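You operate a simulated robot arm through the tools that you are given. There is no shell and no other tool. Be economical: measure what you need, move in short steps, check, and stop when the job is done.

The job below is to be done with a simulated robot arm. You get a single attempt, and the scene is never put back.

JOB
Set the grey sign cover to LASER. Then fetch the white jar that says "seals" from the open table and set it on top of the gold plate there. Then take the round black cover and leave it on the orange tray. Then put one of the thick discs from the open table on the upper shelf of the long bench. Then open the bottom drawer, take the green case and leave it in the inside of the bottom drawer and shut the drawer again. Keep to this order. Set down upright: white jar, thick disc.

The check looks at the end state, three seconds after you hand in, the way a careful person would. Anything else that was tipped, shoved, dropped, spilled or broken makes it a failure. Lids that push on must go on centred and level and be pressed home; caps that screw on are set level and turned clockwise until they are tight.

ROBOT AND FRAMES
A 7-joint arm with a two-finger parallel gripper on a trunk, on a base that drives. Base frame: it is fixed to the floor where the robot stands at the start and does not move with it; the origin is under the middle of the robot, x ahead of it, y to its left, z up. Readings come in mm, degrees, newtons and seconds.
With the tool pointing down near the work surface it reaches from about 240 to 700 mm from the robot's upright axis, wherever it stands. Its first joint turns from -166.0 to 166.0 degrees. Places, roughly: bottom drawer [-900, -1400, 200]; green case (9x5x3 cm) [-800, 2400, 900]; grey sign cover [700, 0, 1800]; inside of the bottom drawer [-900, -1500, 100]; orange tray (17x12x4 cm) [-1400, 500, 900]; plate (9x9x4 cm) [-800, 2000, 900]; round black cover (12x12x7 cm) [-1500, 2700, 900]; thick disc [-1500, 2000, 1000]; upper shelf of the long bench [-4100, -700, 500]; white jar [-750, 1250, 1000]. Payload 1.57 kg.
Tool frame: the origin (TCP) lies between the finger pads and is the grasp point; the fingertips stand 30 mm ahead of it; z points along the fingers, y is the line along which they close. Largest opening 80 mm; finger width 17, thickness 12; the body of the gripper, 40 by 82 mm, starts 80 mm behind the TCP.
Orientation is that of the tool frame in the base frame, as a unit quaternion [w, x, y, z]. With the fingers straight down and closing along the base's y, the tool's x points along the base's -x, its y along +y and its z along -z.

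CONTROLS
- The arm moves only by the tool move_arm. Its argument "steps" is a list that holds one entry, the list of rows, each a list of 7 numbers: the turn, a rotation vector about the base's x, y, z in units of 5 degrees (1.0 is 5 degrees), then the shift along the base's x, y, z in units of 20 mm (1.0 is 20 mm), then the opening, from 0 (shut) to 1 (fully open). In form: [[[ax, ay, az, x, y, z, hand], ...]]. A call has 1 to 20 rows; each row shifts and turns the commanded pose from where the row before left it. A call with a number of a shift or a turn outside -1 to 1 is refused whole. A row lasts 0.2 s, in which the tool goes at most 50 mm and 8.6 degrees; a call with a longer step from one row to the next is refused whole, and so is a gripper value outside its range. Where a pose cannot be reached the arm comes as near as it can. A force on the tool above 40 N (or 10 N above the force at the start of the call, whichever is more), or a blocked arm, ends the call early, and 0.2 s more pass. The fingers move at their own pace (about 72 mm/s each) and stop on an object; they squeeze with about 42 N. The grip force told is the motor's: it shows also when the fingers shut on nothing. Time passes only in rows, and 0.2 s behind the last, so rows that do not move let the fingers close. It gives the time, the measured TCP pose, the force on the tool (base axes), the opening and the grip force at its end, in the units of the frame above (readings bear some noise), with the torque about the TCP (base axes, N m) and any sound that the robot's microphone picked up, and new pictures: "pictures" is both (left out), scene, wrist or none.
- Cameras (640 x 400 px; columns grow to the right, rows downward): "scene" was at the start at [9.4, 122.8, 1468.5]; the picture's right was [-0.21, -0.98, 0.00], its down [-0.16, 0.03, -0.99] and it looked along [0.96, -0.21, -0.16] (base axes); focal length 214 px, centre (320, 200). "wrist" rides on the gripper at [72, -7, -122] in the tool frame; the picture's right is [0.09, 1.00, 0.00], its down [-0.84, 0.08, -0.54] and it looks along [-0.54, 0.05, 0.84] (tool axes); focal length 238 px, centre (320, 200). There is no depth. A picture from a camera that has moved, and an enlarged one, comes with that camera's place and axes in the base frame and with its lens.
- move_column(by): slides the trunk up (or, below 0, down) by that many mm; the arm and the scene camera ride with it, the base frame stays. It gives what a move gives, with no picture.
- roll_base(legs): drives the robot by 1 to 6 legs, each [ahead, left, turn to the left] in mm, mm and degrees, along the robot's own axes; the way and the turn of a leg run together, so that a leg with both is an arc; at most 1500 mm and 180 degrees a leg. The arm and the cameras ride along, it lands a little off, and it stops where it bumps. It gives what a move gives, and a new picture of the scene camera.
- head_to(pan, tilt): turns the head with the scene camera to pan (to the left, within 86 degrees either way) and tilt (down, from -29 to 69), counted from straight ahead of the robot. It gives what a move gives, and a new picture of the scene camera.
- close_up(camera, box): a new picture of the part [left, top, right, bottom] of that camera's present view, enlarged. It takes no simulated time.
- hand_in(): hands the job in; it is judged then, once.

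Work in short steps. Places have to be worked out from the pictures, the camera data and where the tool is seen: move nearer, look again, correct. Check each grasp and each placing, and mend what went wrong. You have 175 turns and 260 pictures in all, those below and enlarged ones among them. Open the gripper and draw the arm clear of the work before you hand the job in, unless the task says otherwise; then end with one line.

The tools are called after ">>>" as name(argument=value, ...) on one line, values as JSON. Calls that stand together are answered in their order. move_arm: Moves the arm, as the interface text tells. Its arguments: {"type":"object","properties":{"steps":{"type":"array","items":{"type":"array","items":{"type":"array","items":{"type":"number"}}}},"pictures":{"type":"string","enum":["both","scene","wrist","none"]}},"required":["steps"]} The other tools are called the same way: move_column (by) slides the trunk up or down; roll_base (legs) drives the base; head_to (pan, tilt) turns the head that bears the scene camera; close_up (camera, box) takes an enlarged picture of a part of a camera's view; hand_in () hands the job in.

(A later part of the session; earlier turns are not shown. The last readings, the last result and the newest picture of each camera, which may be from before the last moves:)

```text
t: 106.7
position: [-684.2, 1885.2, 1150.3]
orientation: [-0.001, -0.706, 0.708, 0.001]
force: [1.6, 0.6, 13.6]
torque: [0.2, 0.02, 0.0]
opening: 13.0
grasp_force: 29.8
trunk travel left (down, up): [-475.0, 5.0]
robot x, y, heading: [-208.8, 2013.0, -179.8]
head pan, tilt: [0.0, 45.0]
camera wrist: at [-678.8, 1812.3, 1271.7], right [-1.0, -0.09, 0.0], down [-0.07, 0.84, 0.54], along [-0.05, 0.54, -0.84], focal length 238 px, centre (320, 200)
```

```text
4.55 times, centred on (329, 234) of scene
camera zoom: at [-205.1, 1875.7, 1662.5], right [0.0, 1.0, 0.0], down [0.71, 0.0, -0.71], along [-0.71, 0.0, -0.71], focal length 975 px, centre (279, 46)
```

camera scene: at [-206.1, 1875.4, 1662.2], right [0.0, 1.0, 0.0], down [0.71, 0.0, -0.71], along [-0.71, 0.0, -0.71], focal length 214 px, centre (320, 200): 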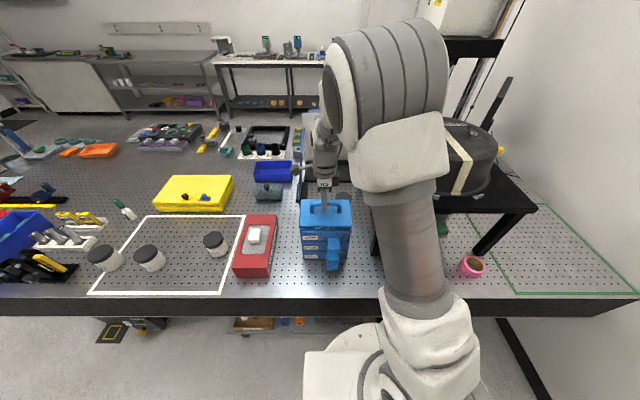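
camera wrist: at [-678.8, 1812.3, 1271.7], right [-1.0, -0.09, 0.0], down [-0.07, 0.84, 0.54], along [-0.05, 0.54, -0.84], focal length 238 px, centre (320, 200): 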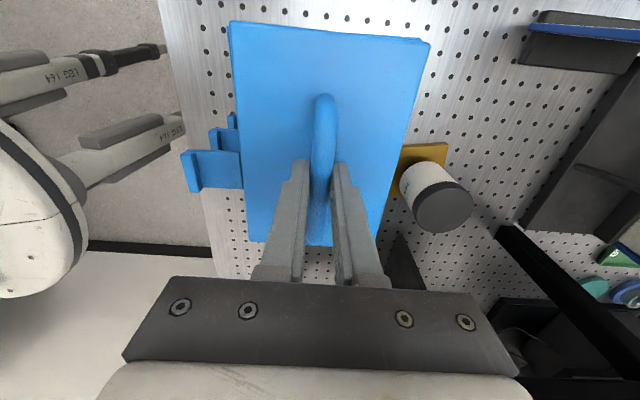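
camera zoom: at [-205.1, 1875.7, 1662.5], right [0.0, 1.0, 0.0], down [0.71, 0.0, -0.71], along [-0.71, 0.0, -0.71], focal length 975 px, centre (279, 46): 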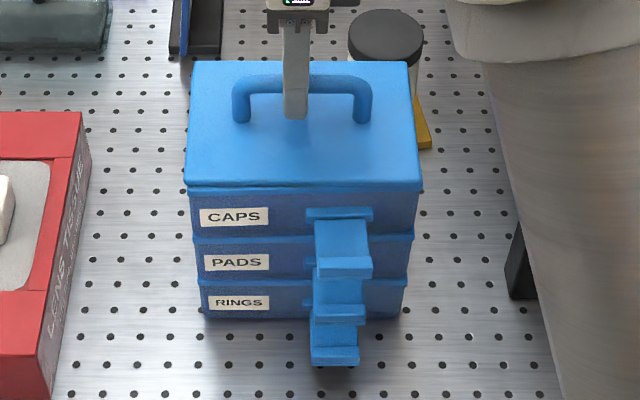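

The lid sits flush on its box again. I release and rise.

>>> move_arm(steps=[[[0, 0, 0, 0, 0, 0.05, 0], [0, 0, 0, 0, 0, 0, 1], [0, 0, 0, 0, 0, 0, 1], [0, 0, 0, 0, 0, 0, 1], [0, 0, 0, 0, 0, 0.5, 1], [0, 0, 0, 0, 0, 1, 1], [0, 0, 0, 0, 0, 1, 1], [0, 0, 0, 0, 0, 1, 1], [0, 0, 0, 0, 0, 1, 1], [0, 0, 0, 0, 0, 1, 1], [0, 0, 0, 0, 0, 1, 1]]])

>>> close_up(camera="scene", box=[285, 170, 393, 278])

```text
t: 109.1
position: [-686.3, 1884.3, 1280.8]
orientation: [0.001, -0.706, 0.709, 0.001]
force: [0.0, 0.0, -0.1]
torque: [0.02, 0.01, 0.01]
opening: 80.1
grasp_force: 0.0
trunk travel left (down, up): [-475.0, 5.0]
robot x, y, heading: [-204.9, 2013.4, -179.9]
head pan, tilt: [0.0, 45.0]
camera scene: at [-206.0, 1875.5, 1662.2], right [0.0, 1.0, 0.0], down [0.71, 0.0, -0.71], along [-0.71, 0.0, -0.71], focal length 214 px, centre (320, 200)
camera wrist: at [-680.8, 1812.1, 1402.5], right [-1.0, -0.09, 0.0], down [-0.08, 0.84, 0.54], along [-0.05, 0.54, -0.84], focal length 238 px, centre (320, 200)
```

scene: 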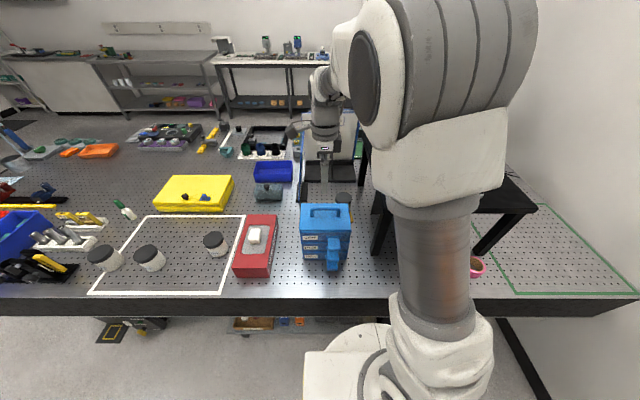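
wrist: 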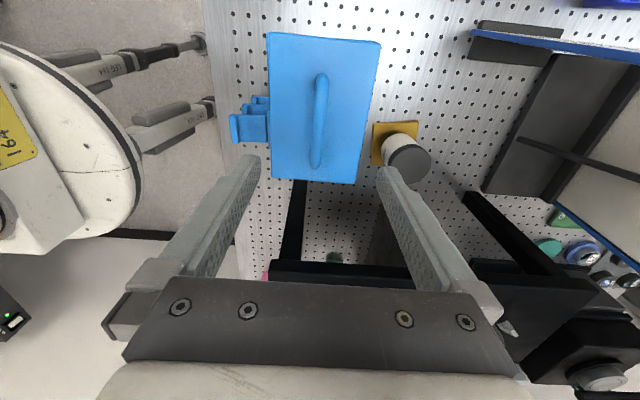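

```text
3.70 times, centred on (339, 224) of scene
camera zoom: at [-206.0, 1875.5, 1662.2], right [0.0, 1.0, 0.0], down [0.71, 0.0, -0.71], along [-0.71, 0.0, -0.71], focal length 794 px, centre (250, 111)
```

zoom: 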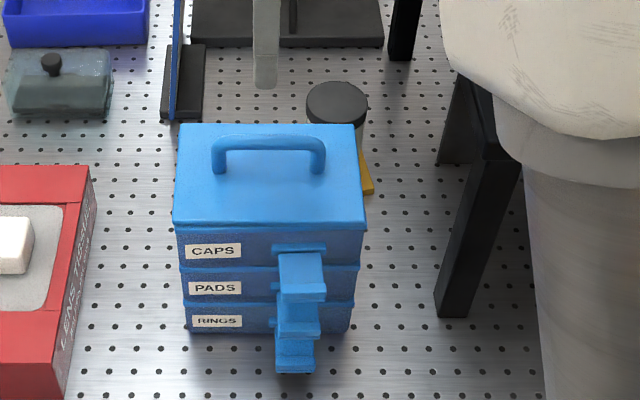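

All is back in place and the jar stands on the plate. I retract the arm with the tool turned back, and then drive around the table's near end to its far side for the round cover.

>>> move_arm(steps=[[[0, 0, 1, 0.7, 0.3, 0, 1], [0, 0, 1, 0.7, 0.3, 0, 1], [0, 0, 1, 0.7, 0.3, 0, 1], [0, 0, 1, 0.7, 0.3, 0, 1], [0, 0, 1, 0.7, 0.3, 0, 1], [0, 0, 1, 0.7, 0.3, 0, 1], [0, 0, 1, 0.7, 0.3, 0, 1], [0, 0, 1, 0.7, 0.3, 0, 1], [0, 0, 1, 0.7, 0.3, 0, 1], [0, 0, 1, 0.7, 0.3, 0, 1], [0, 0, 1, 0.7, 0.3, 0, 1], [0, 0, 1, 0.5, 0.3, 0, 1], [0, 0, 1, 0.5, 0.3, 0, 1], [0, 0, 1, 0.5, 0.3, 0, 1], [0, 0, 1, 0.5, 0.3, 0, 1], [0, 0, 1, 0, 0.3, 0, 1], [0, 0, 1, 0, 0.3, 0, 1], [0, 0, 1, 0, 0.3, 0, 1]]], pictures="none")

>>> roll_base(legs=[[-110, 0, 0], [0, 1400, 0], [0, 900, 0]])

```text
t: 112.9
position: [-492.2, 1993.3, 1280.7]
orientation: [0.0, 1.0, -0.001, -0.001]
force: [-0.2, -0.5, -0.3]
torque: [0.0, -0.03, -0.02]
opening: 80.0
grasp_force: 0.0
trunk travel left (down, up): [-475.0, 5.0]
robot x, y, heading: [-208.1, 2012.9, -179.6]
head pan, tilt: [0.0, 45.0]
```

```text
t: 131.4
position: [-376.4, -332.3, 1280.3]
orientation: [-0.001, 1.0, 0.006, -0.002]
force: [0.1, 0.1, 0.2]
torque: [0.0, -0.02, -0.01]
opening: 79.6
grasp_force: 0.1
trunk travel left (down, up): [-475.0, 5.0]
robot x, y, heading: [-86.9, -309.1, -179.0]
head pan, tilt: [0.0, 45.0]
camera scene: at [-89.1, -446.8, 1662.2], right [-0.01, 1.0, 0.0], down [0.71, 0.01, -0.71], along [-0.71, -0.01, -0.71], focal length 214 px, centre (320, 200)
```

scene: 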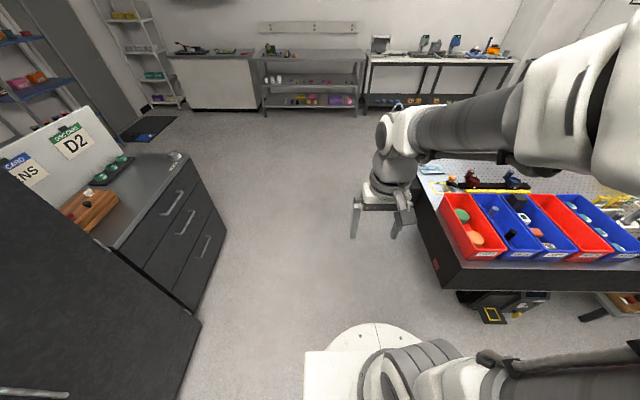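

The aisle beside the table's near end is clear. I drive through it to the far side and turn to face the table from there.

>>> roll_base(legs=[[0, 240, -1], [1400, 0, 0], [750, 0, 0], [0, 0, 180]])

```text
t: 157.5
position: [-1957.9, -563.2, 1280.7]
orientation: [0.001, -0.008, 1.0, 0.0]
force: [-1.1, -0.4, 0.2]
torque: [-0.03, -0.02, 0.02]
opening: 79.9
grasp_force: 0.0
trunk travel left (down, up): [-475.0, 5.0]
robot x, y, heading: [-2247.2, -588.3, 1.0]
head pan, tilt: [0.0, 45.0]
camera scene: at [-2249.1, -445.9, 1662.2], right [0.02, -1.0, 0.0], down [-0.71, -0.01, -0.71], along [0.71, 0.01, -0.71], focal length 214 px, centre (320, 200)
```

scene: 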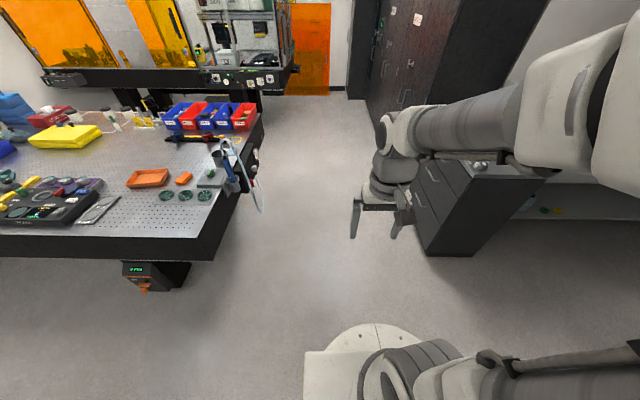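

The far table edge is at x ≈ −1720 and the orange tray is visible. I drive up this side toward the round cover.

>>> roll_base(legs=[[0, 0, -1], [0, 1300, 0], [0, 1200, 0]])

>>> head_to(pan=35, tilt=30)

```text
t: 176.9
position: [-1960.7, 1972.6, 1280.5]
orientation: [0.001, -0.01, 1.0, 0.0]
force: [0.1, -0.6, -1.2]
torque: [0.03, -0.01, -0.04]
opening: 79.9
grasp_force: 0.1
trunk travel left (down, up): [-475.0, 5.0]
robot x, y, heading: [-2250.7, 1941.0, 1.5]
head pan, tilt: [0.0, 45.0]
camera scene: at [-2252.1, 2087.9, 1662.2], right [0.03, -1.0, 0.0], down [-0.71, -0.02, -0.71], along [0.71, 0.02, -0.71], focal length 214 px, centre (320, 200)
```

scene: 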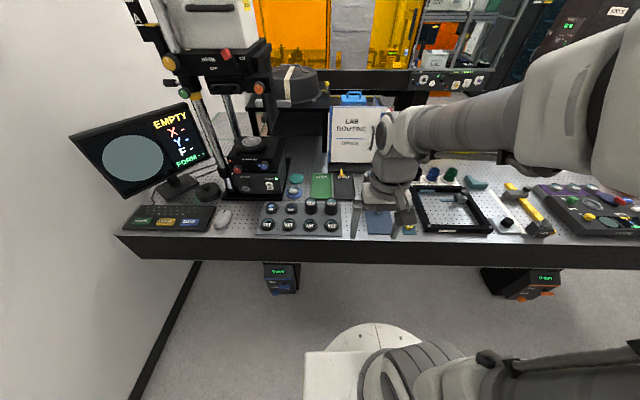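

```text
t: 177.9
position: [-1961.4, 1972.8, 1280.9]
orientation: [0.001, -0.01, 1.0, 0.0]
force: [-1.1, 0.1, 0.1]
torque: [-0.02, -0.01, 0.0]
opening: 79.8
grasp_force: 0.1
trunk travel left (down, up): [-475.0, 5.0]
robot x, y, heading: [-2248.1, 1941.5, 1.2]
head pan, tilt: [35.0, 30.0]
camera scene: at [-2260.6, 2139.5, 1684.8], right [0.59, -0.81, 0.0], down [-0.4, -0.3, -0.87], along [0.7, 0.51, -0.5], focal length 214 px, centre (320, 200)
```

scene: 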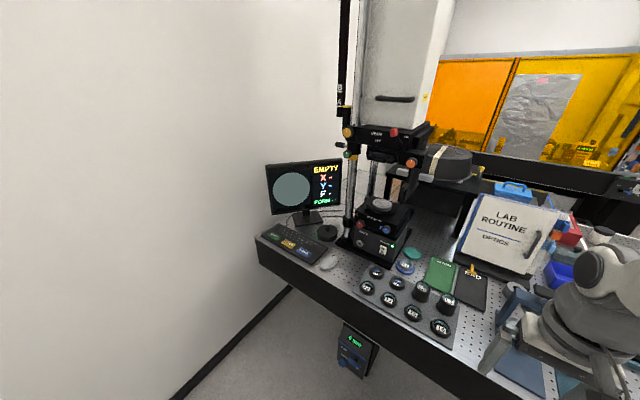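

The round black object next to the keyboard matches the cover's place. I zoom on it and the disc tray.

>>> close_up(camera="scene", box=[240, 190, 400, 290])

>>> close_up(camera="scene", box=[340, 230, 500, 350])

```text
4.00 times, centred on (320, 240) of scene
camera zoom: at [-2260.6, 2139.5, 1684.8], right [0.59, -0.81, 0.0], down [-0.4, -0.3, -0.87], along [0.7, 0.51, -0.5], focal length 858 px, centre (320, 40)
```

zoom: 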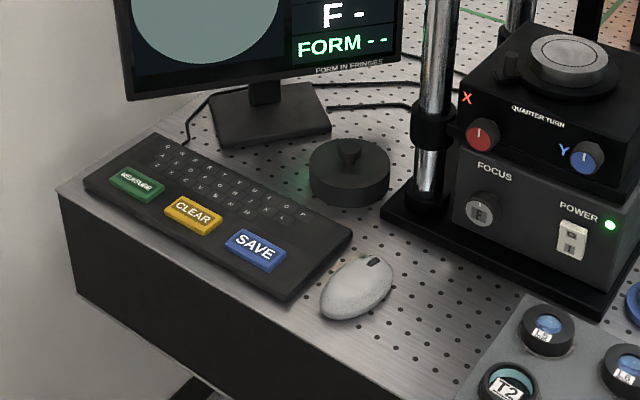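

```text
3.33 times, centred on (420, 290) of scene
camera zoom: at [-2260.6, 2139.5, 1684.8], right [0.59, -0.81, 0.0], down [-0.4, -0.3, -0.87], along [0.7, 0.51, -0.5], focal length 715 px, centre (-13, -100)
```

zoom: 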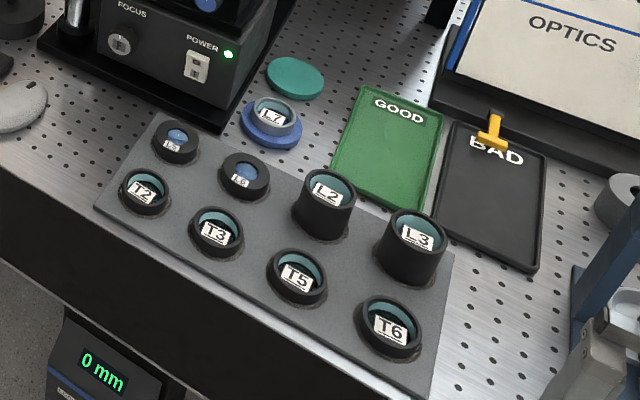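

The cover (with a knob on top) sits at about [−1495, 2648]. I drive in front of it, staying off the table edge.

>>> roll_base(legs=[[0, 650, -1.2], [190, 0, 0]])

>>> head_to(pan=0, tilt=45)

```text
t: 184.8
position: [-1785.8, 2643.2, 1280.8]
orientation: [0.001, -0.008, 1.0, 0.0]
force: [0.1, -0.1, -0.2]
torque: [-0.01, 0.01, 0.03]
opening: 80.0
grasp_force: 0.0
trunk travel left (down, up): [-475.0, 5.0]
robot x, y, heading: [-2077.5, 2616.9, 1.1]
head pan, tilt: [35.0, 30.0]
camera scene: at [-2084.3, 2811.4, 1684.8], right [0.59, -0.81, 0.0], down [-0.4, -0.29, -0.87], along [0.7, 0.51, -0.5], focal length 214 px, centre (320, 200)
```

scene: 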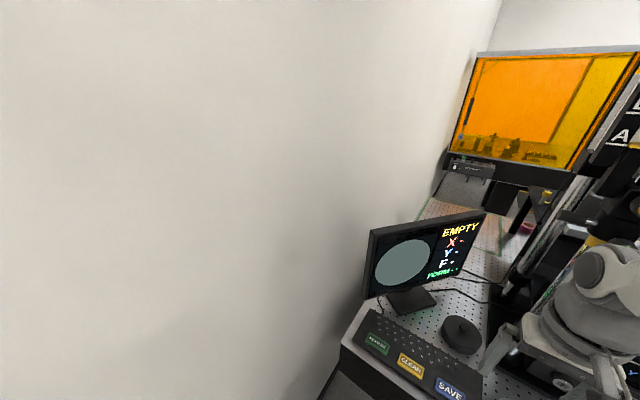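

```text
t: 185.8
position: [-1786.0, 2642.5, 1280.2]
orientation: [0.001, -0.008, 1.0, 0.001]
force: [-0.9, -0.2, 0.4]
torque: [-0.02, 0.02, -0.04]
opening: 80.0
grasp_force: 0.1
trunk travel left (down, up): [-475.0, 5.0]
robot x, y, heading: [-2074.6, 2619.3, 1.1]
head pan, tilt: [0.0, 45.0]
camera scene: at [-2076.4, 2759.8, 1662.3], right [0.02, -1.0, 0.0], down [-0.71, -0.01, -0.71], along [0.71, 0.01, -0.71], focal length 214 px, centre (320, 200)
```

scene: 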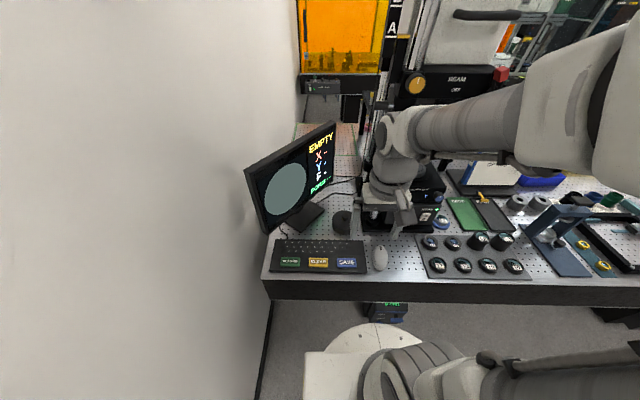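

The knob is near [−1487, 2667]. I bring the gripper toward it, staying high and short of it, for a wrist view.

>>> move_arm(steps=[[[0, 0, -0.2, 1, 0.1, -0.3, 1], [0, 0, 0, 1, 0.1, -0.3, 1], [0, 0, 0, 1, 0.1, -0.3, 1], [0, 0, 0, 1, 0.1, -0.3, 1], [0, 0, 0, 1, 0.1, -0.3, 1], [0, 0, 0, 1, 0.1, -0.3, 1], [0, 0, 0, 1, 0.1, -0.3, 1], [0, 0, 0, 1, 0.1, -0.3, 1], [0, 0, 0, 1, 0.1, -0.3, 1], [0, 0, 0, 1, 0.1, -0.3, 1], [0, 0, 0, 1, 0.1, -0.3, 1], [0, 0, 0, 1, 0.1, -0.3, 1]]])

```text
t: 188.4
position: [-1545.6, 2667.8, 1208.7]
orientation: [0.001, 0.001, 1.0, 0.0]
force: [-0.8, 0.0, -0.2]
torque: [-0.02, 0.04, -0.04]
opening: 80.1
grasp_force: 0.0
trunk travel left (down, up): [-475.0, 5.0]
robot x, y, heading: [-2075.6, 2618.0, 0.9]
head pan, tilt: [0.0, 45.0]
camera scene: at [-2076.2, 2759.7, 1662.2], right [0.02, -1.0, 0.0], down [-0.71, -0.01, -0.71], along [0.71, 0.01, -0.71], focal length 214 px, centre (320, 200)
camera wrist: at [-1618.7, 2660.5, 1330.7], right [-0.09, 1.0, 0.0], down [0.84, 0.08, 0.54], along [0.54, 0.05, -0.84], focal length 238 px, centre (320, 200)
```

scene: 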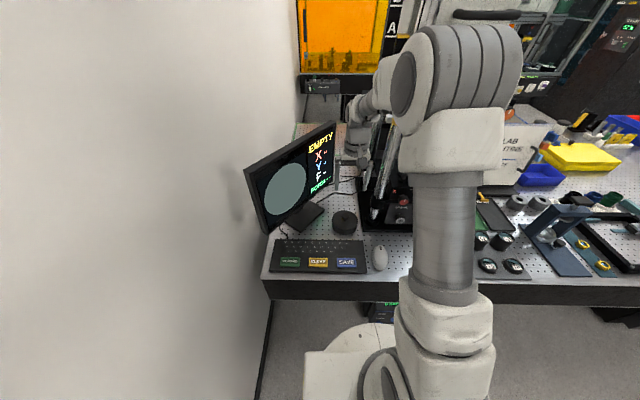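
wrist: 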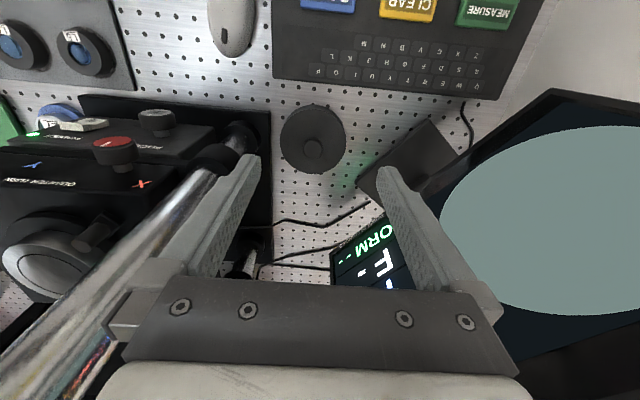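

Knob at ≈[−1487, 2663]; the chrome post and monitor are ≥70 mm clear of the gripper. I centre over the knob and descend to z ≈ 1070.

>>> move_arm(steps=[[[0, 0, 0, 1, -0.1, 0, 1], [0, 0, 0, 1, -0.1, -0.5, 0.8], [0, 0, 0, 0.9, 0, -1, 0.8], [0, 0, 0, 0, 0, -1, 0.8], [0, 0, 0, 0, 0, -1, 0.8], [0, 0, 0, 0, 0, -1, 0.8], [0, 0, 0, 0, 0, -1, 0.8], [0, 0, 0, 0, 0, -1, 0.8], [0, 0, 0, 0, 0, -0.5, 0.8]]])

```text
t: 190.4
position: [-1486.8, 2664.1, 1069.5]
orientation: [0.001, 0.001, 1.0, 0.0]
force: [0.6, 0.3, 0.0]
torque: [0.0, 0.02, 0.01]
opening: 64.0
grasp_force: 0.1
trunk travel left (down, up): [-475.0, 5.0]
robot x, y, heading: [-2074.9, 2615.9, 1.1]
head pan, tilt: [0.0, 45.0]
camera scene: at [-2076.4, 2759.7, 1662.3], right [0.02, -1.0, 0.0], down [-0.71, -0.01, -0.71], along [0.71, 0.01, -0.71], focal length 214 px, centre (320, 200)
camera wrist: at [-1561.2, 2656.5, 1190.9], right [-0.09, 1.0, 0.0], down [0.84, 0.08, 0.54], along [0.54, 0.05, -0.84], focal length 238 px, centre (320, 200)
```

scene: 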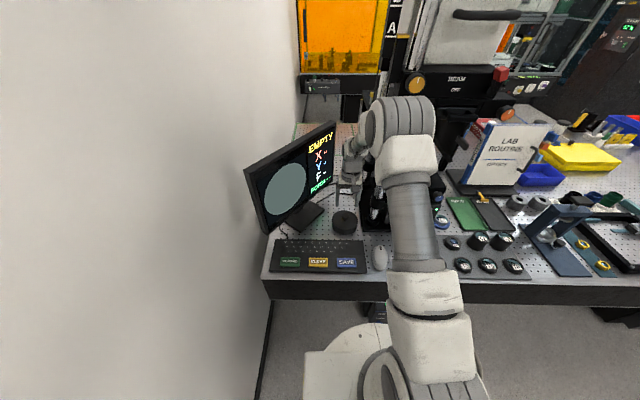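
wrist: 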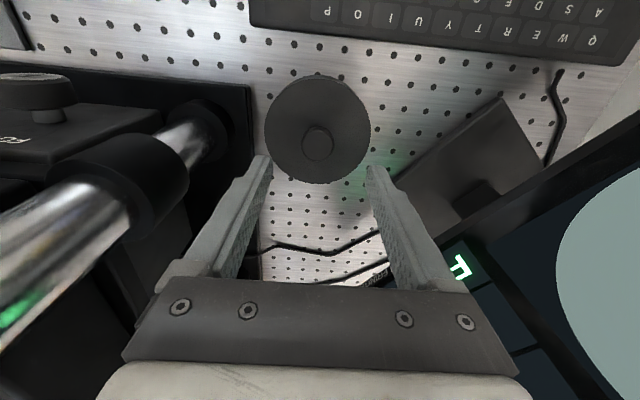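

Cover centre ≈[−1482, 2662], its disc top ≈ 925 and knob top ≈ 965. I correct and descend to z ≈ 985.

>>> move_arm(steps=[[[0, 0, 0, 0.25, -0.1, -1, 0.8], [0, 0, 0, 0, 0, -1, 0.8], [0, 0, 0, 0, 0, -1, 0.8], [0, 0, 0, 0, 0, -0.7, 0.8], [0, 0, 0, 0, 0, -0.5, 0.8]]], pictures="wrist")

```text
t: 191.6
position: [-1482.9, 2663.8, 985.4]
orientation: [0.001, 0.001, 1.0, -0.001]
force: [-0.1, -0.6, 0.6]
torque: [0.01, 0.02, 0.01]
opening: 64.0
grasp_force: 0.1
trunk travel left (down, up): [-475.0, 5.0]
robot x, y, heading: [-2073.6, 2617.4, 1.1]
head pan, tilt: [0.0, 45.0]
camera wrist: at [-1556.6, 2655.9, 1107.5], right [-0.09, 1.0, 0.0], down [0.84, 0.08, 0.54], along [0.54, 0.05, -0.84], focal length 238 px, centre (320, 200)
```

wrist: 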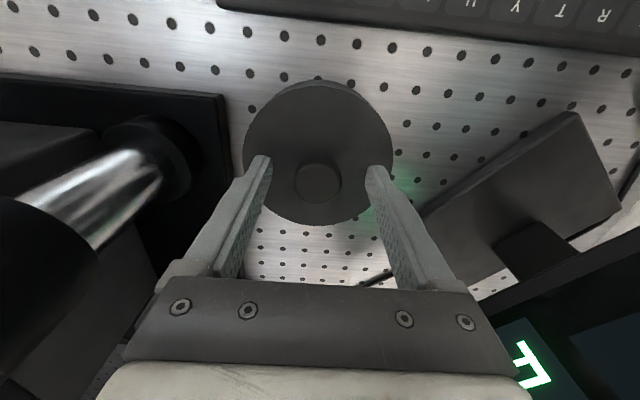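

Disc top is ≈ 924 and knob top ≈ 974. I go down 20 mm and close on the knob.

>>> move_arm(steps=[[[0, 0, 0, 0, 0, -0.5, 0.8], [0, 0, 0, 0, 0, -0.5, 0.8], [0, 0, 0, 0, 0, 0, 0.3], [0, 0, 0, 0, 0, 0, 0], [0, 0, 0, 0, 0, 0, 0]]], pictures="wrist")

```text
t: 192.4
position: [-1478.8, 2660.4, 974.8]
orientation: [0.008, 0.002, 1.0, 0.0]
force: [1.9, -2.1, 18.4]
torque: [-0.27, 0.19, -0.02]
opening: 33.5
grasp_force: 5.2
trunk travel left (down, up): [-475.0, 5.0]
robot x, y, heading: [-2077.4, 2616.0, 1.1]
head pan, tilt: [0.0, 45.0]
stopped in row 3: the force on the tool passed its limit at 45 N (the readings are from after the stop); the commanded pose is now the measured one
camera wrist: at [-1553.0, 2654.3, 1095.2], right [-0.09, 1.0, 0.0], down [0.83, 0.07, 0.56], along [0.55, 0.05, -0.83], focal length 238 px, centre (320, 200)
```

wrist: 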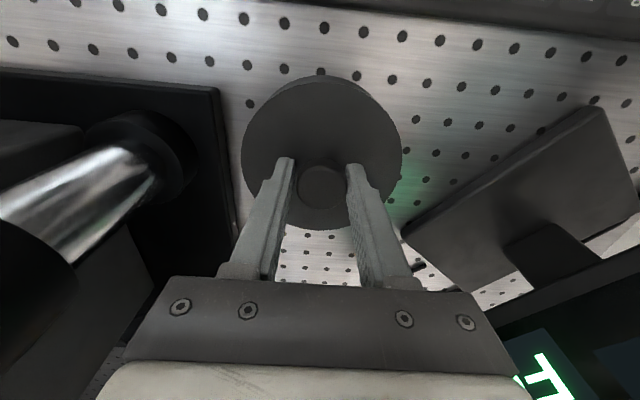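

The tips reached the disc top (≈945). I raise 5 mm, level the tool, and close on the knob.

>>> move_arm(steps=[[[0, 0.18, 0, -0.1, 0.05, 0.25, 0.5], [0, 0, 0, 0, 0, 0, 0.2], [0, 0, 0, 0, 0, 0, 0], [0, 0, 0, 0, 0, 0, 0], [0, 0, 0, 0, 0, 0, 0]]], pictures="wrist")

```text
t: 193.6
position: [-1481.6, 2662.9, 975.8]
orientation: [-0.005, 0.001, 1.0, 0.001]
force: [-0.3, -1.3, 0.6]
torque: [-0.02, -0.01, 0.0]
opening: 30.3
grasp_force: 39.9
trunk travel left (down, up): [-475.0, 5.0]
robot x, y, heading: [-2074.3, 2618.2, 1.1]
head pan, tilt: [0.0, 45.0]
camera wrist: at [-1553.5, 2656.2, 1098.1], right [-0.09, 1.0, 0.0], down [0.84, 0.08, 0.54], along [0.53, 0.05, -0.84], focal length 238 px, centre (320, 200)
```

wrist: 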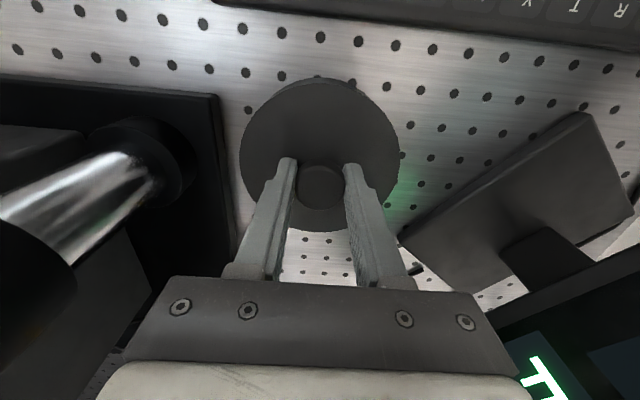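

Gripped at 30 mm. I lift 40 mm and check it doesn't slip.

>>> move_arm(steps=[[[0, 0, 0, 0, 0, 0.3, 0], [0, 0, 0, 0, 0, 0.5, 0], [0, 0, 0, 0, 0, 0.6, 0], [0, 0, 0, 0, 0, 0.6, 0]]], pictures="wrist")

```text
t: 194.6
position: [-1480.7, 2666.0, 1014.8]
orientation: [-0.004, 0.001, 1.0, 0.0]
force: [0.2, -0.2, 0.2]
torque: [-0.01, -0.02, 0.02]
opening: 30.7
grasp_force: 39.0
trunk travel left (down, up): [-475.0, 5.0]
robot x, y, heading: [-2076.4, 2616.5, 1.0]
head pan, tilt: [0.0, 45.0]
camera wrist: at [-1553.2, 2657.9, 1138.3], right [-0.09, 1.0, 0.0], down [0.84, 0.08, 0.54], along [0.53, 0.05, -0.84], focal length 238 px, centre (320, 200)
```

wrist: 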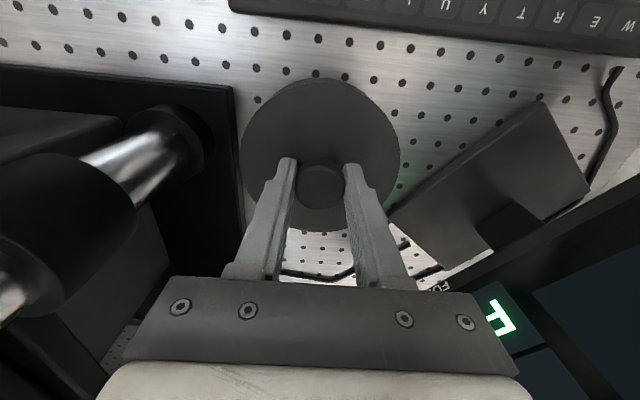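

Held without slipping. I lift clear and retract toward the robot.

>>> move_arm(steps=[[[0, 0, 0, 0, 0, 1, 0], [0, 0, 0, 0, 0, 1, 0], [0, 0, 0, 0, 0, 1, 0], [0, 0, 0, 0, 0, 1, 0], [0, 0, 0, 0, 0, 1, 0], [0, 0, 0, 0, 0, 1, 0], [0, 0, 0, -0.5, 0, 1, 0], [0, 0, 0, -1, 0, 1, 0], [0, 0, 0, -1, 0, 1, 0], [0, 0, 0, -1, 0, 1, 0], [0, 0, 0, -1, 0, 0.5, 0], [0, 0, 0, -1, 0, 0, 0], [0, 0, 0, -1, 0, 0, 0], [0, 0, 0, -1, 0, 0, 0], [0, 0, 0, -1, 0, 0, 0], [0, 0, 0, -1, 0, 0, 0], [0, 0, 0, -1, 0, 0, 0], [0, 0, 0, -1, 0, 0, 0], [0, 0, 0, -1, 0, 0, 0], [0, 0, 0, -1, 0, 0, 0]]])

```text
t: 198.8
position: [-1752.5, 2663.8, 1224.8]
orientation: [-0.005, 0.001, 1.0, 0.0]
force: [-0.9, -0.7, -0.7]
torque: [0.02, -0.03, -0.01]
opening: 30.3
grasp_force: 39.8
trunk travel left (down, up): [-475.0, 5.0]
robot x, y, heading: [-2073.6, 2616.2, 1.1]
head pan, tilt: [0.0, 45.0]
camera scene: at [-2077.0, 2759.7, 1662.2], right [0.02, -1.0, 0.0], down [-0.71, -0.01, -0.71], along [0.71, 0.01, -0.71], focal length 214 px, centre (320, 200)
camera wrist: at [-1823.8, 2656.2, 1348.0], right [-0.09, 1.0, 0.0], down [0.84, 0.08, 0.54], along [0.53, 0.05, -0.84], focal length 238 px, centre (320, 200)
```

scene: 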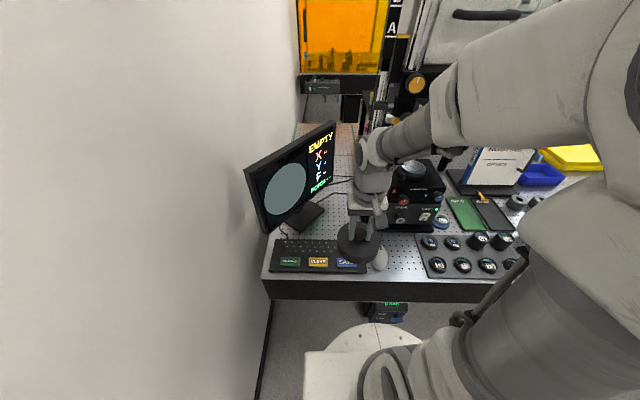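
wrist: 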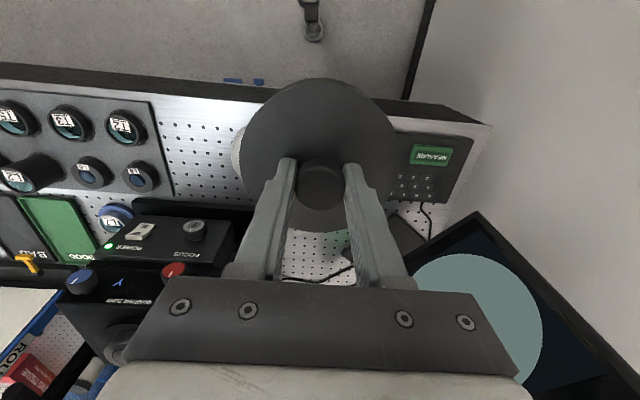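

I drive back along this side to the orange tray (y ≈ 495), backing off a little first.

>>> roll_base(legs=[[-90, 0, -1.1], [0, -1100, 0], [0, -1030, 0]])

```text
t: 215.8
position: [-1784.3, 533.7, 1225.0]
orientation: [-0.004, -0.011, 1.0, 0.001]
force: [0.4, 0.3, -1.1]
torque: [0.03, -0.04, 0.04]
opening: 30.4
grasp_force: 39.7
trunk travel left (down, up): [-475.0, 5.0]
robot x, y, heading: [-2107.1, 478.7, 2.7]
head pan, tilt: [0.0, 45.0]
camera scene: at [-2111.7, 621.6, 1662.2], right [0.04, -1.0, 0.0], down [-0.71, -0.03, -0.71], along [0.71, 0.03, -0.71], focal length 214 px, centre (320, 200)
```

scene: 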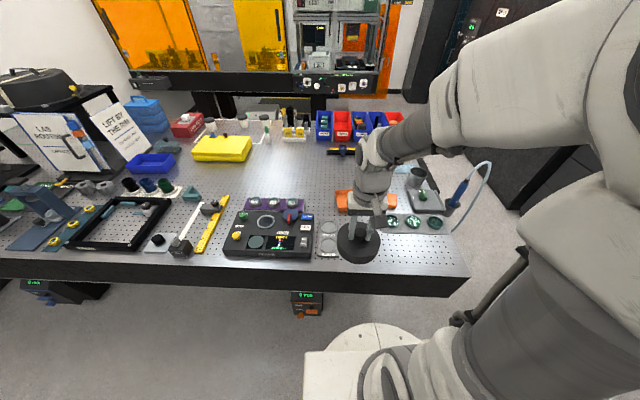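

The tray is just beyond the gripper. I square up and creep 70 mm closer, then look through the wrist camera.

>>> roll_base(legs=[[70, 0, -2.7]])

>>> close_up(camera="wrist", box=[0, 0, 640, 400])

>>> close_up(camera="scene", box=[280, 150, 480, 275])

```text
t: 216.9
position: [-1711.7, 518.3, 1225.2]
orientation: [-0.004, 0.013, 1.0, 0.0]
force: [-0.3, -0.4, -0.5]
torque: [0.03, -0.01, 0.03]
opening: 30.2
grasp_force: 39.6
trunk travel left (down, up): [-475.0, 5.0]
robot x, y, heading: [-2036.0, 480.1, 0.1]
head pan, tilt: [0.0, 45.0]
camera scene: at [-2035.3, 623.1, 1662.2], right [-0.01, -1.0, 0.0], down [-0.71, 0.0, -0.71], along [0.71, 0.0, -0.71], focal length 214 px, centre (320, 200)
```

scene: 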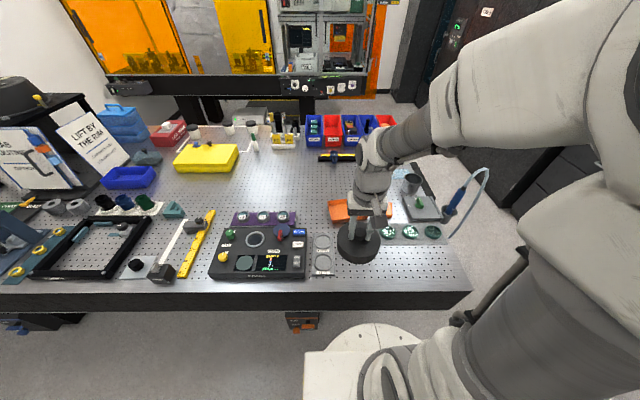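

```text
1.00 times, centred on (320, 200) of wrist (not enlarged: the box is as wide or as high as the picture)
camera zoom: at [-1784.7, 513.2, 1347.9], right [-0.07, 1.0, 0.0], down [0.84, 0.05, 0.54], along [0.53, 0.04, -0.84], focal length 238 px, centre (320, 200)
```

zoom: 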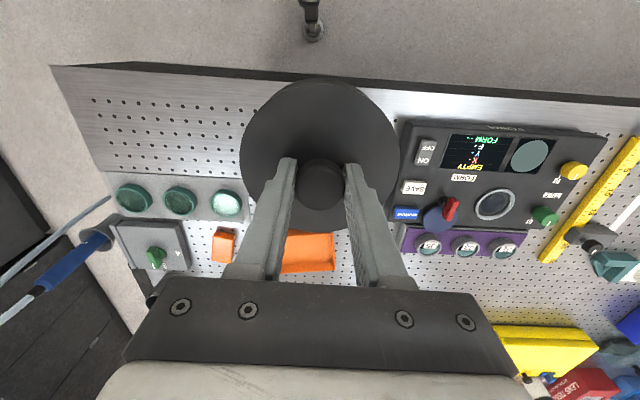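

```text
3.20 times, centred on (380, 212) of scene
camera zoom: at [-2035.3, 623.1, 1662.2], right [-0.01, -1.0, 0.0], down [-0.71, 0.0, -0.71], along [0.71, 0.0, -0.71], focal length 686 px, centre (128, 160)
```

zoom: 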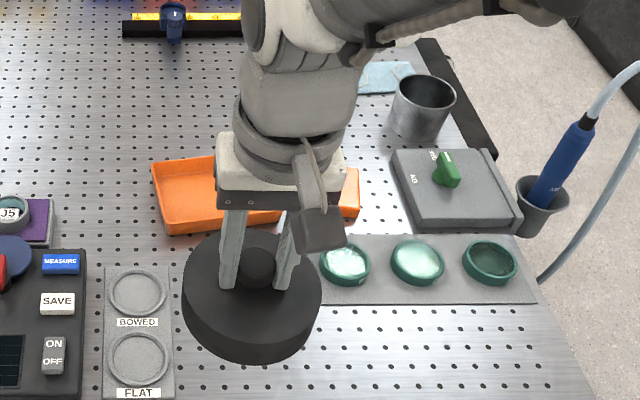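

I swing the arm to +y to uncover the tray for the head camera.

>>> move_arm(steps=[[[0, 0, -0.3, 0, 1, 0, 0], [0, 0, 0, 0, 1, 0, 0], [0, 0, 0, 0, 1, 0, 0], [0, 0, 0, 0, 1, 0, 0], [0, 0, 0, 0, 1, 0, 0], [0, 0, 0, 0, 1, 0, 0], [0, 0, 0, 0, 1, 0, 0], [0, 0, 0, 0, 1, 0, 0], [0, 0, 0, 0, 1, 0, 0], [0, 0, 0, 0, 1, 0, 0], [0, 0, 0, 0, 1, 0, 0], [0, 0, 0, 0, 1, 0, 0]]])

>>> close_up(camera="scene", box=[300, 170, 460, 270])

```text
t: 219.5
position: [-1713.8, 755.6, 1225.3]
orientation: [-0.003, 0.025, 1.0, 0.001]
force: [0.6, 0.7, -1.9]
torque: [0.02, -0.01, 0.0]
opening: 30.5
grasp_force: 39.3
trunk travel left (down, up): [-475.0, 5.0]
robot x, y, heading: [-2035.2, 480.0, -0.3]
head pan, tilt: [0.0, 45.0]
camera scene: at [-2035.9, 623.3, 1662.2], right [-0.01, -1.0, 0.0], down [-0.71, 0.0, -0.71], along [0.71, 0.0, -0.71], focal length 214 px, centre (320, 200)
camera wrist: at [-1785.9, 753.1, 1347.9], right [-0.04, 1.0, 0.0], down [0.84, 0.03, 0.54], along [0.54, 0.02, -0.84], focal length 238 px, centre (320, 200)
```

scene: 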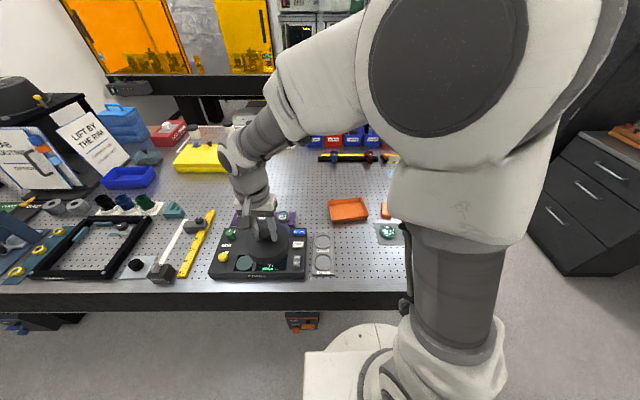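
wrist: 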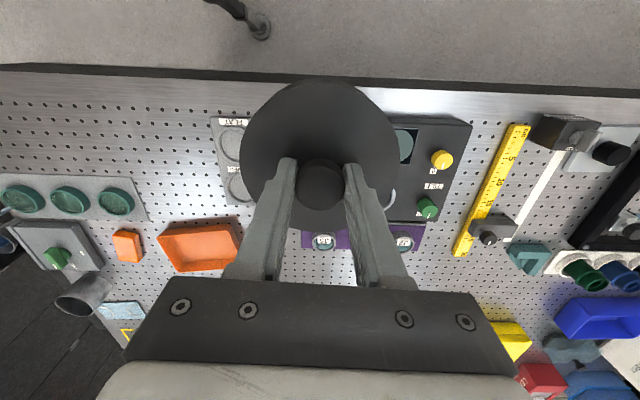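

```text
4.00 times, centred on (380, 220) of scene
camera zoom: at [-2035.9, 623.3, 1662.2], right [-0.01, -1.0, 0.0], down [-0.71, 0.0, -0.71], along [0.71, 0.0, -0.71], focal length 858 px, centre (80, 120)
```

zoom: 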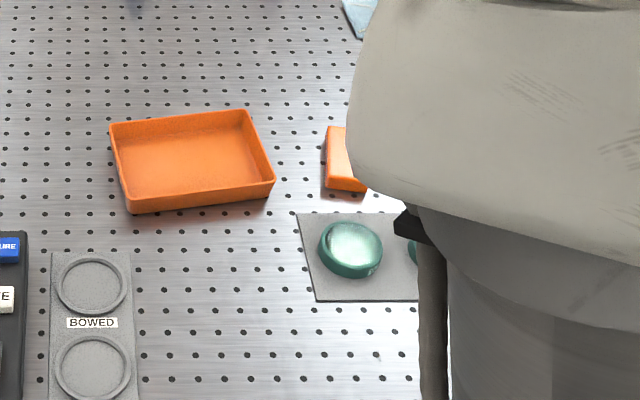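

Tray rim centre works out at [−1373, 499], rotated ≈8°. I move over it at height.

>>> move_arm(steps=[[[0, 0, -0.1, 0.95, -0.71, 0, 0], [0, 0, -0.1, 0.95, -0.71, 0, 0], [0, 0, -0.1, 0.95, -0.71, 0, 0], [0, 0, -0.1, 0.95, -0.71, 0, 0], [0, 0, -0.1, 0.95, -0.71, 0, 0], [0, 0, -0.1, 0.95, -0.71, 0, 0], [0, 0, 0, 0.95, -0.71, 0, 0], [0, 0, 0, 0.95, -0.71, 0, 0], [0, 0, 0, 0.95, -0.71, 0, 0], [0, 0, 0, 0.95, -0.71, 0, 0], [0, 0, 0, 0.95, -0.71, 0, 0], [0, 0, 0, 0.95, -0.71, 0, 0], [0, 0, 0, 0.95, -0.71, 0, 0], [0, 0, 0, 0.95, -0.71, 0, 0], [0, 0, 0, 0.95, -0.71, 0, 0], [0, 0, 0, 0.95, -0.71, 0, 0], [0, 0, 0, 0.95, -0.71, 0, 0], [0, 0, 0, 0.95, -0.71, 0, 0], [0, 0, 0, 0, 0, 0, 0]]])

```text
t: 223.5
position: [-1371.3, 503.8, 1225.1]
orientation: [-0.003, 0.053, 0.999, 0.001]
force: [-0.6, 0.4, -0.4]
torque: [0.0, 0.02, -0.03]
opening: 30.6
grasp_force: 39.5
trunk travel left (down, up): [-475.0, 5.0]
robot x, y, heading: [-2037.5, 479.9, -0.5]
head pan, tilt: [0.0, 45.0]
camera scene: at [-2036.0, 623.1, 1662.2], right [-0.01, -1.0, 0.0], down [-0.71, 0.0, -0.71], along [0.71, 0.0, -0.71], focal length 214 px, centre (320, 200)
camera wrist: at [-1444.1, 505.0, 1348.3], right [0.01, 1.0, 0.0], down [0.84, -0.01, 0.54], along [0.54, -0.01, -0.84], focal length 238 px, centre (320, 200)
```

scene: 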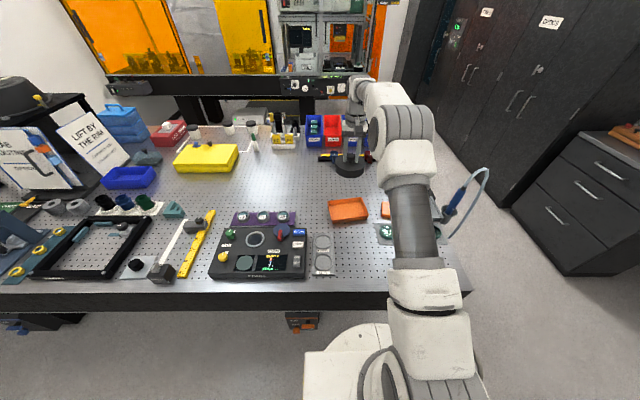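
wrist: 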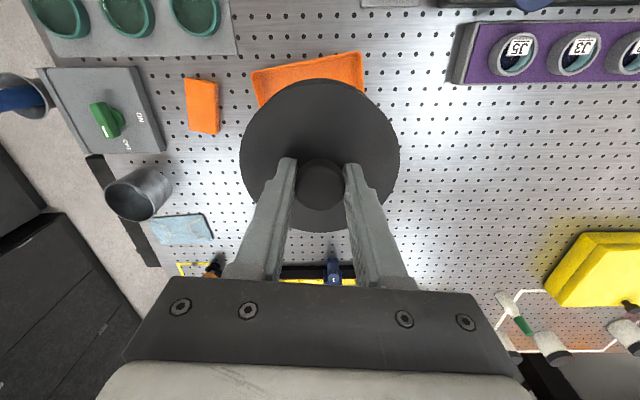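

The tray's near edge agrees within a few mm. I shift −7 mm in y and descend to z ≈ 1110 for a refined look.

>>> move_arm(steps=[[[0, 0, 0, 0, -0.35, -1, 0], [0, 0, 0, 0, 0, -1, 0], [0, 0, 0, 0, 0, -1, 0], [0, 0, 0, 0, 0, -1, 0], [0, 0, 0, 0, 0, -1, 0], [0, 0, 0, 0, 0, -0.75, 0], [0, 0, 0, 0, 0, 0, 0]]])

>>> close_up(camera="scene", box=[300, 150, 420, 225])

```text
t: 225.1
position: [-1370.3, 498.2, 1111.2]
orientation: [-0.004, 0.053, 0.999, -0.001]
force: [0.2, 0.1, -1.7]
torque: [0.01, 0.0, -0.02]
opening: 30.5
grasp_force: 39.6
trunk travel left (down, up): [-475.0, 5.0]
robot x, y, heading: [-2034.8, 481.8, -0.6]
head pan, tilt: [0.0, 45.0]
camera scene: at [-2036.0, 623.1, 1662.2], right [-0.01, -1.0, 0.0], down [-0.71, 0.0, -0.71], along [0.71, 0.0, -0.71], focal length 214 px, centre (320, 200)
camera wrist: at [-1443.8, 498.1, 1233.5], right [0.01, 1.0, 0.0], down [0.84, -0.01, 0.54], along [0.54, -0.01, -0.84], focal length 238 px, centre (320, 200)
```

scene: 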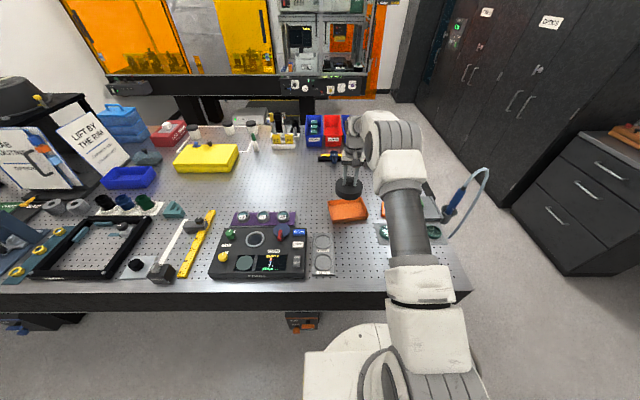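
wrist: 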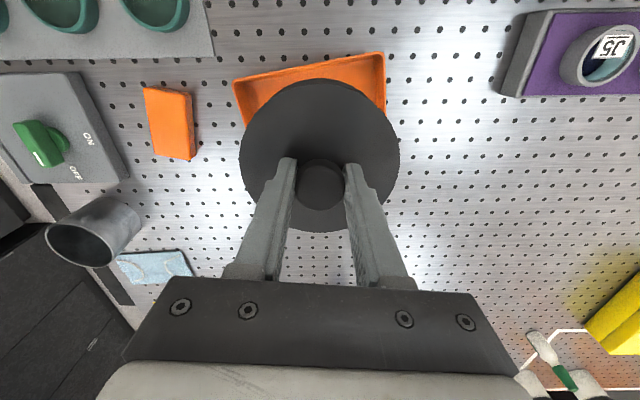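

```text
5.33 times, centred on (360, 188) of scene
camera zoom: at [-2036.0, 623.1, 1662.2], right [-0.01, -1.0, 0.0], down [-0.71, 0.0, -0.71], along [0.71, 0.0, -0.71], focal length 1144 px, centre (107, 267)
```

zoom: 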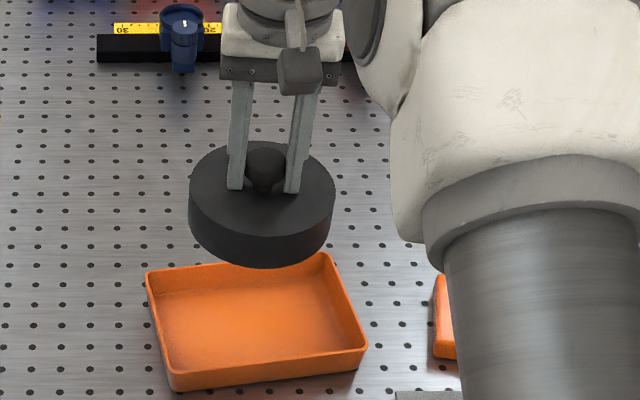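

Cover (Ø≈114) centre [−1371, 496] versus tray [−1370, 493]: I shift −3 mm in y and lower toward the expected rim contact near TCP z ≈ 1013.

>>> move_arm(steps=[[[0, 0, 0, 0.05, -0.15, -1, 0], [0, 0, 0, 0, 0, -1, 0], [0, 0, 0, 0, 0, -1, 0], [0, 0, 0, 0, 0, -0.8, 0], [0, 0, 0, 0, 0, -0.2, 0], [0, 0, 0, 0, 0, -0.15, 0], [0, 0, 0, 0, 0, -0.15, 0], [0, 0, 0, 0, 0, -0.15, 0], [0, 0, 0, 0, 0, 0, 0]]])

>>> close_up(camera="scene", box=[300, 150, 420, 225])

```text
t: 227.1
position: [-1370.7, 492.7, 1020.5]
orientation: [-0.003, 0.052, 0.999, 0.001]
force: [0.1, 0.8, -1.0]
torque: [-0.01, -0.02, 0.04]
opening: 30.4
grasp_force: 39.5
trunk travel left (down, up): [-475.0, 5.0]
robot x, y, heading: [-2035.7, 479.4, -0.2]
head pan, tilt: [0.0, 45.0]
camera scene: at [-2035.9, 623.1, 1662.2], right [-0.01, -1.0, 0.0], down [-0.71, 0.0, -0.71], along [0.71, 0.0, -0.71], focal length 214 px, centre (320, 200)
camera wrist: at [-1442.5, 493.8, 1144.1], right [0.01, 1.0, 0.0], down [0.84, -0.01, 0.54], along [0.54, -0.01, -0.84], focal length 238 px, centre (320, 200)
```

scene: 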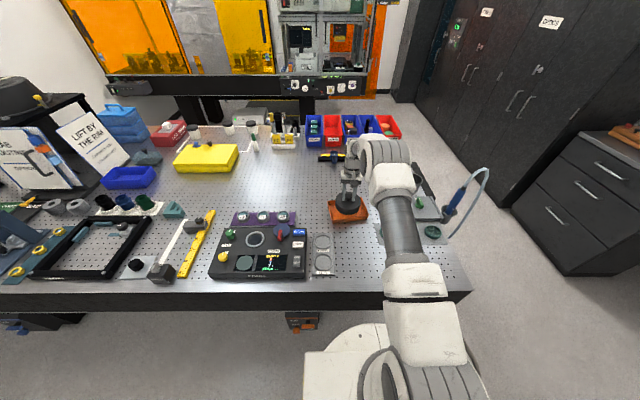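
wrist: 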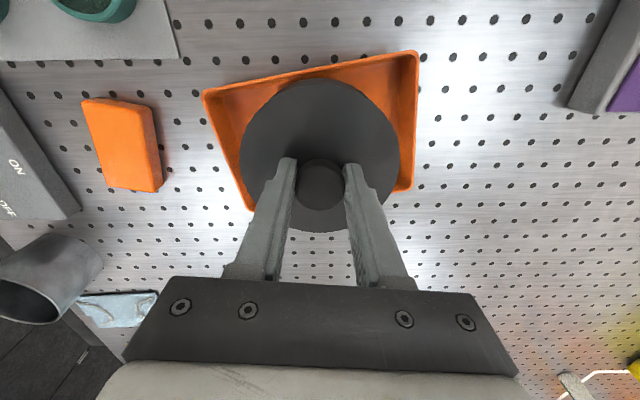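

```text
5.33 times, centred on (360, 188) of scene
camera zoom: at [-2035.9, 623.1, 1662.2], right [-0.01, -1.0, 0.0], down [-0.71, 0.0, -0.71], along [0.71, 0.0, -0.71], focal length 1144 px, centre (107, 267)
```

zoom: 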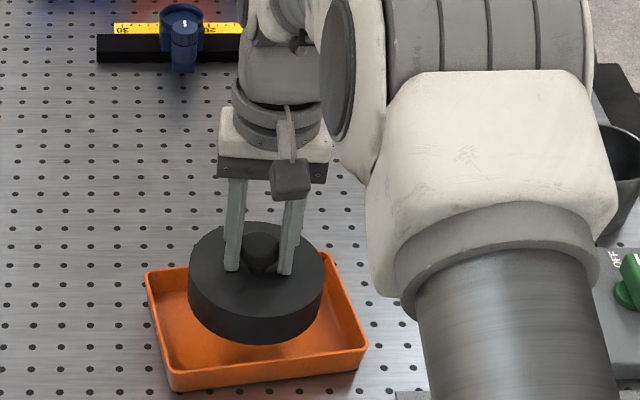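

The cover hangs centred over the tray within 2–3 mm. I nudge (+2, −1) mm and lower slowly until contact.

>>> move_arm(steps=[[[0, 0, 0, 0.1, -0.05, -0.1, 0], [0, 0, 0, 0, 0, -0.1, 0], [0, 0, 0, 0, 0, -0.1, 0], [0, 0, 0, 0, 0, -0.1, 0], [0, 0, 0, 0, 0, 0, 0]]], pictures="none")

>>> move_arm(steps=[[[0, 0, 0, 0, 0, -0.1, 0], [0, 0, 0, 0, 0, -0.1, 0], [0, 0, 0, 0, 0, 0, 0]]], pictures="none")

```text
t: 228.3
position: [-1368.3, 492.3, 1013.2]
orientation: [-0.004, 0.053, 0.999, 0.0]
force: [0.3, 0.4, -0.9]
torque: [0.0, -0.02, 0.01]
opening: 30.6
grasp_force: 40.1
trunk travel left (down, up): [-475.0, 5.0]
robot x, y, heading: [-2038.8, 482.5, -0.2]
head pan, tilt: [0.0, 45.0]
```

```text
t: 229.1
position: [-1367.6, 492.0, 1009.4]
orientation: [-0.004, 0.052, 0.999, 0.0]
force: [0.0, 0.0, -1.5]
torque: [-0.03, -0.01, -0.02]
opening: 30.5
grasp_force: 39.8
trunk travel left (down, up): [-475.0, 5.0]
robot x, y, heading: [-2033.9, 482.7, -0.3]
head pan, tilt: [0.0, 45.0]
```

No contact yet; I continue in small steps.

>>> move_arm(steps=[[[0, 0, 0, 0, 0, -0.1, 0], [0, 0, 0, 0, 0, -0.1, 0], [0, 0, 0, 0, 0, 0, 0]]], pictures="none")

>>> move_arm(steps=[[[0, 0, 0, 0, 0, -0.1, 0], [0, 0, 0, 0, 0, -0.1, 0], [0, 0, 0, 0, 0, 0, 0]]], pictures="wrist")

```text
t: 229.9
position: [-1368.5, 491.0, 1006.0]
orientation: [-0.002, 0.052, 0.999, 0.001]
force: [-0.9, -0.6, 3.4]
torque: [-0.01, -0.24, -0.01]
opening: 30.4
grasp_force: 39.5
trunk travel left (down, up): [-475.0, 5.0]
robot x, y, heading: [-2038.2, 481.3, -0.3]
head pan, tilt: [0.0, 45.0]
```

```text
t: 230.7
position: [-1367.4, 492.0, 1004.2]
orientation: [0.0, 0.052, 0.999, 0.0]
force: [-0.2, 1.4, 24.3]
torque: [0.25, -1.44, 0.05]
opening: 30.4
grasp_force: 39.8
trunk travel left (down, up): [-475.0, 5.0]
robot x, y, heading: [-2036.0, 480.7, -0.2]
head pan, tilt: [0.0, 45.0]
camera wrist: at [-1440.8, 491.6, 1126.1], right [0.01, 1.0, 0.0], down [0.84, -0.01, 0.54], along [0.54, -0.01, -0.84], focal length 238 px, centre (320, 200)
```

wrist: 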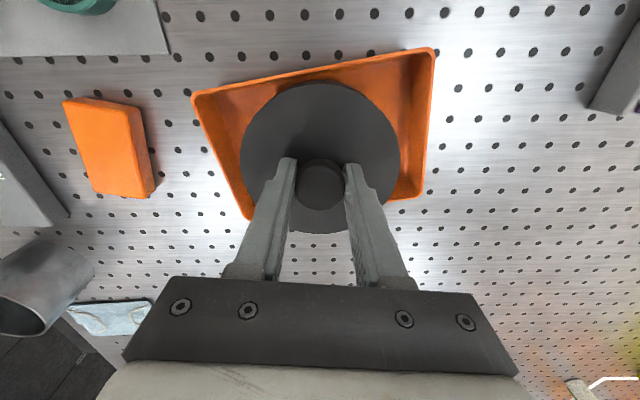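

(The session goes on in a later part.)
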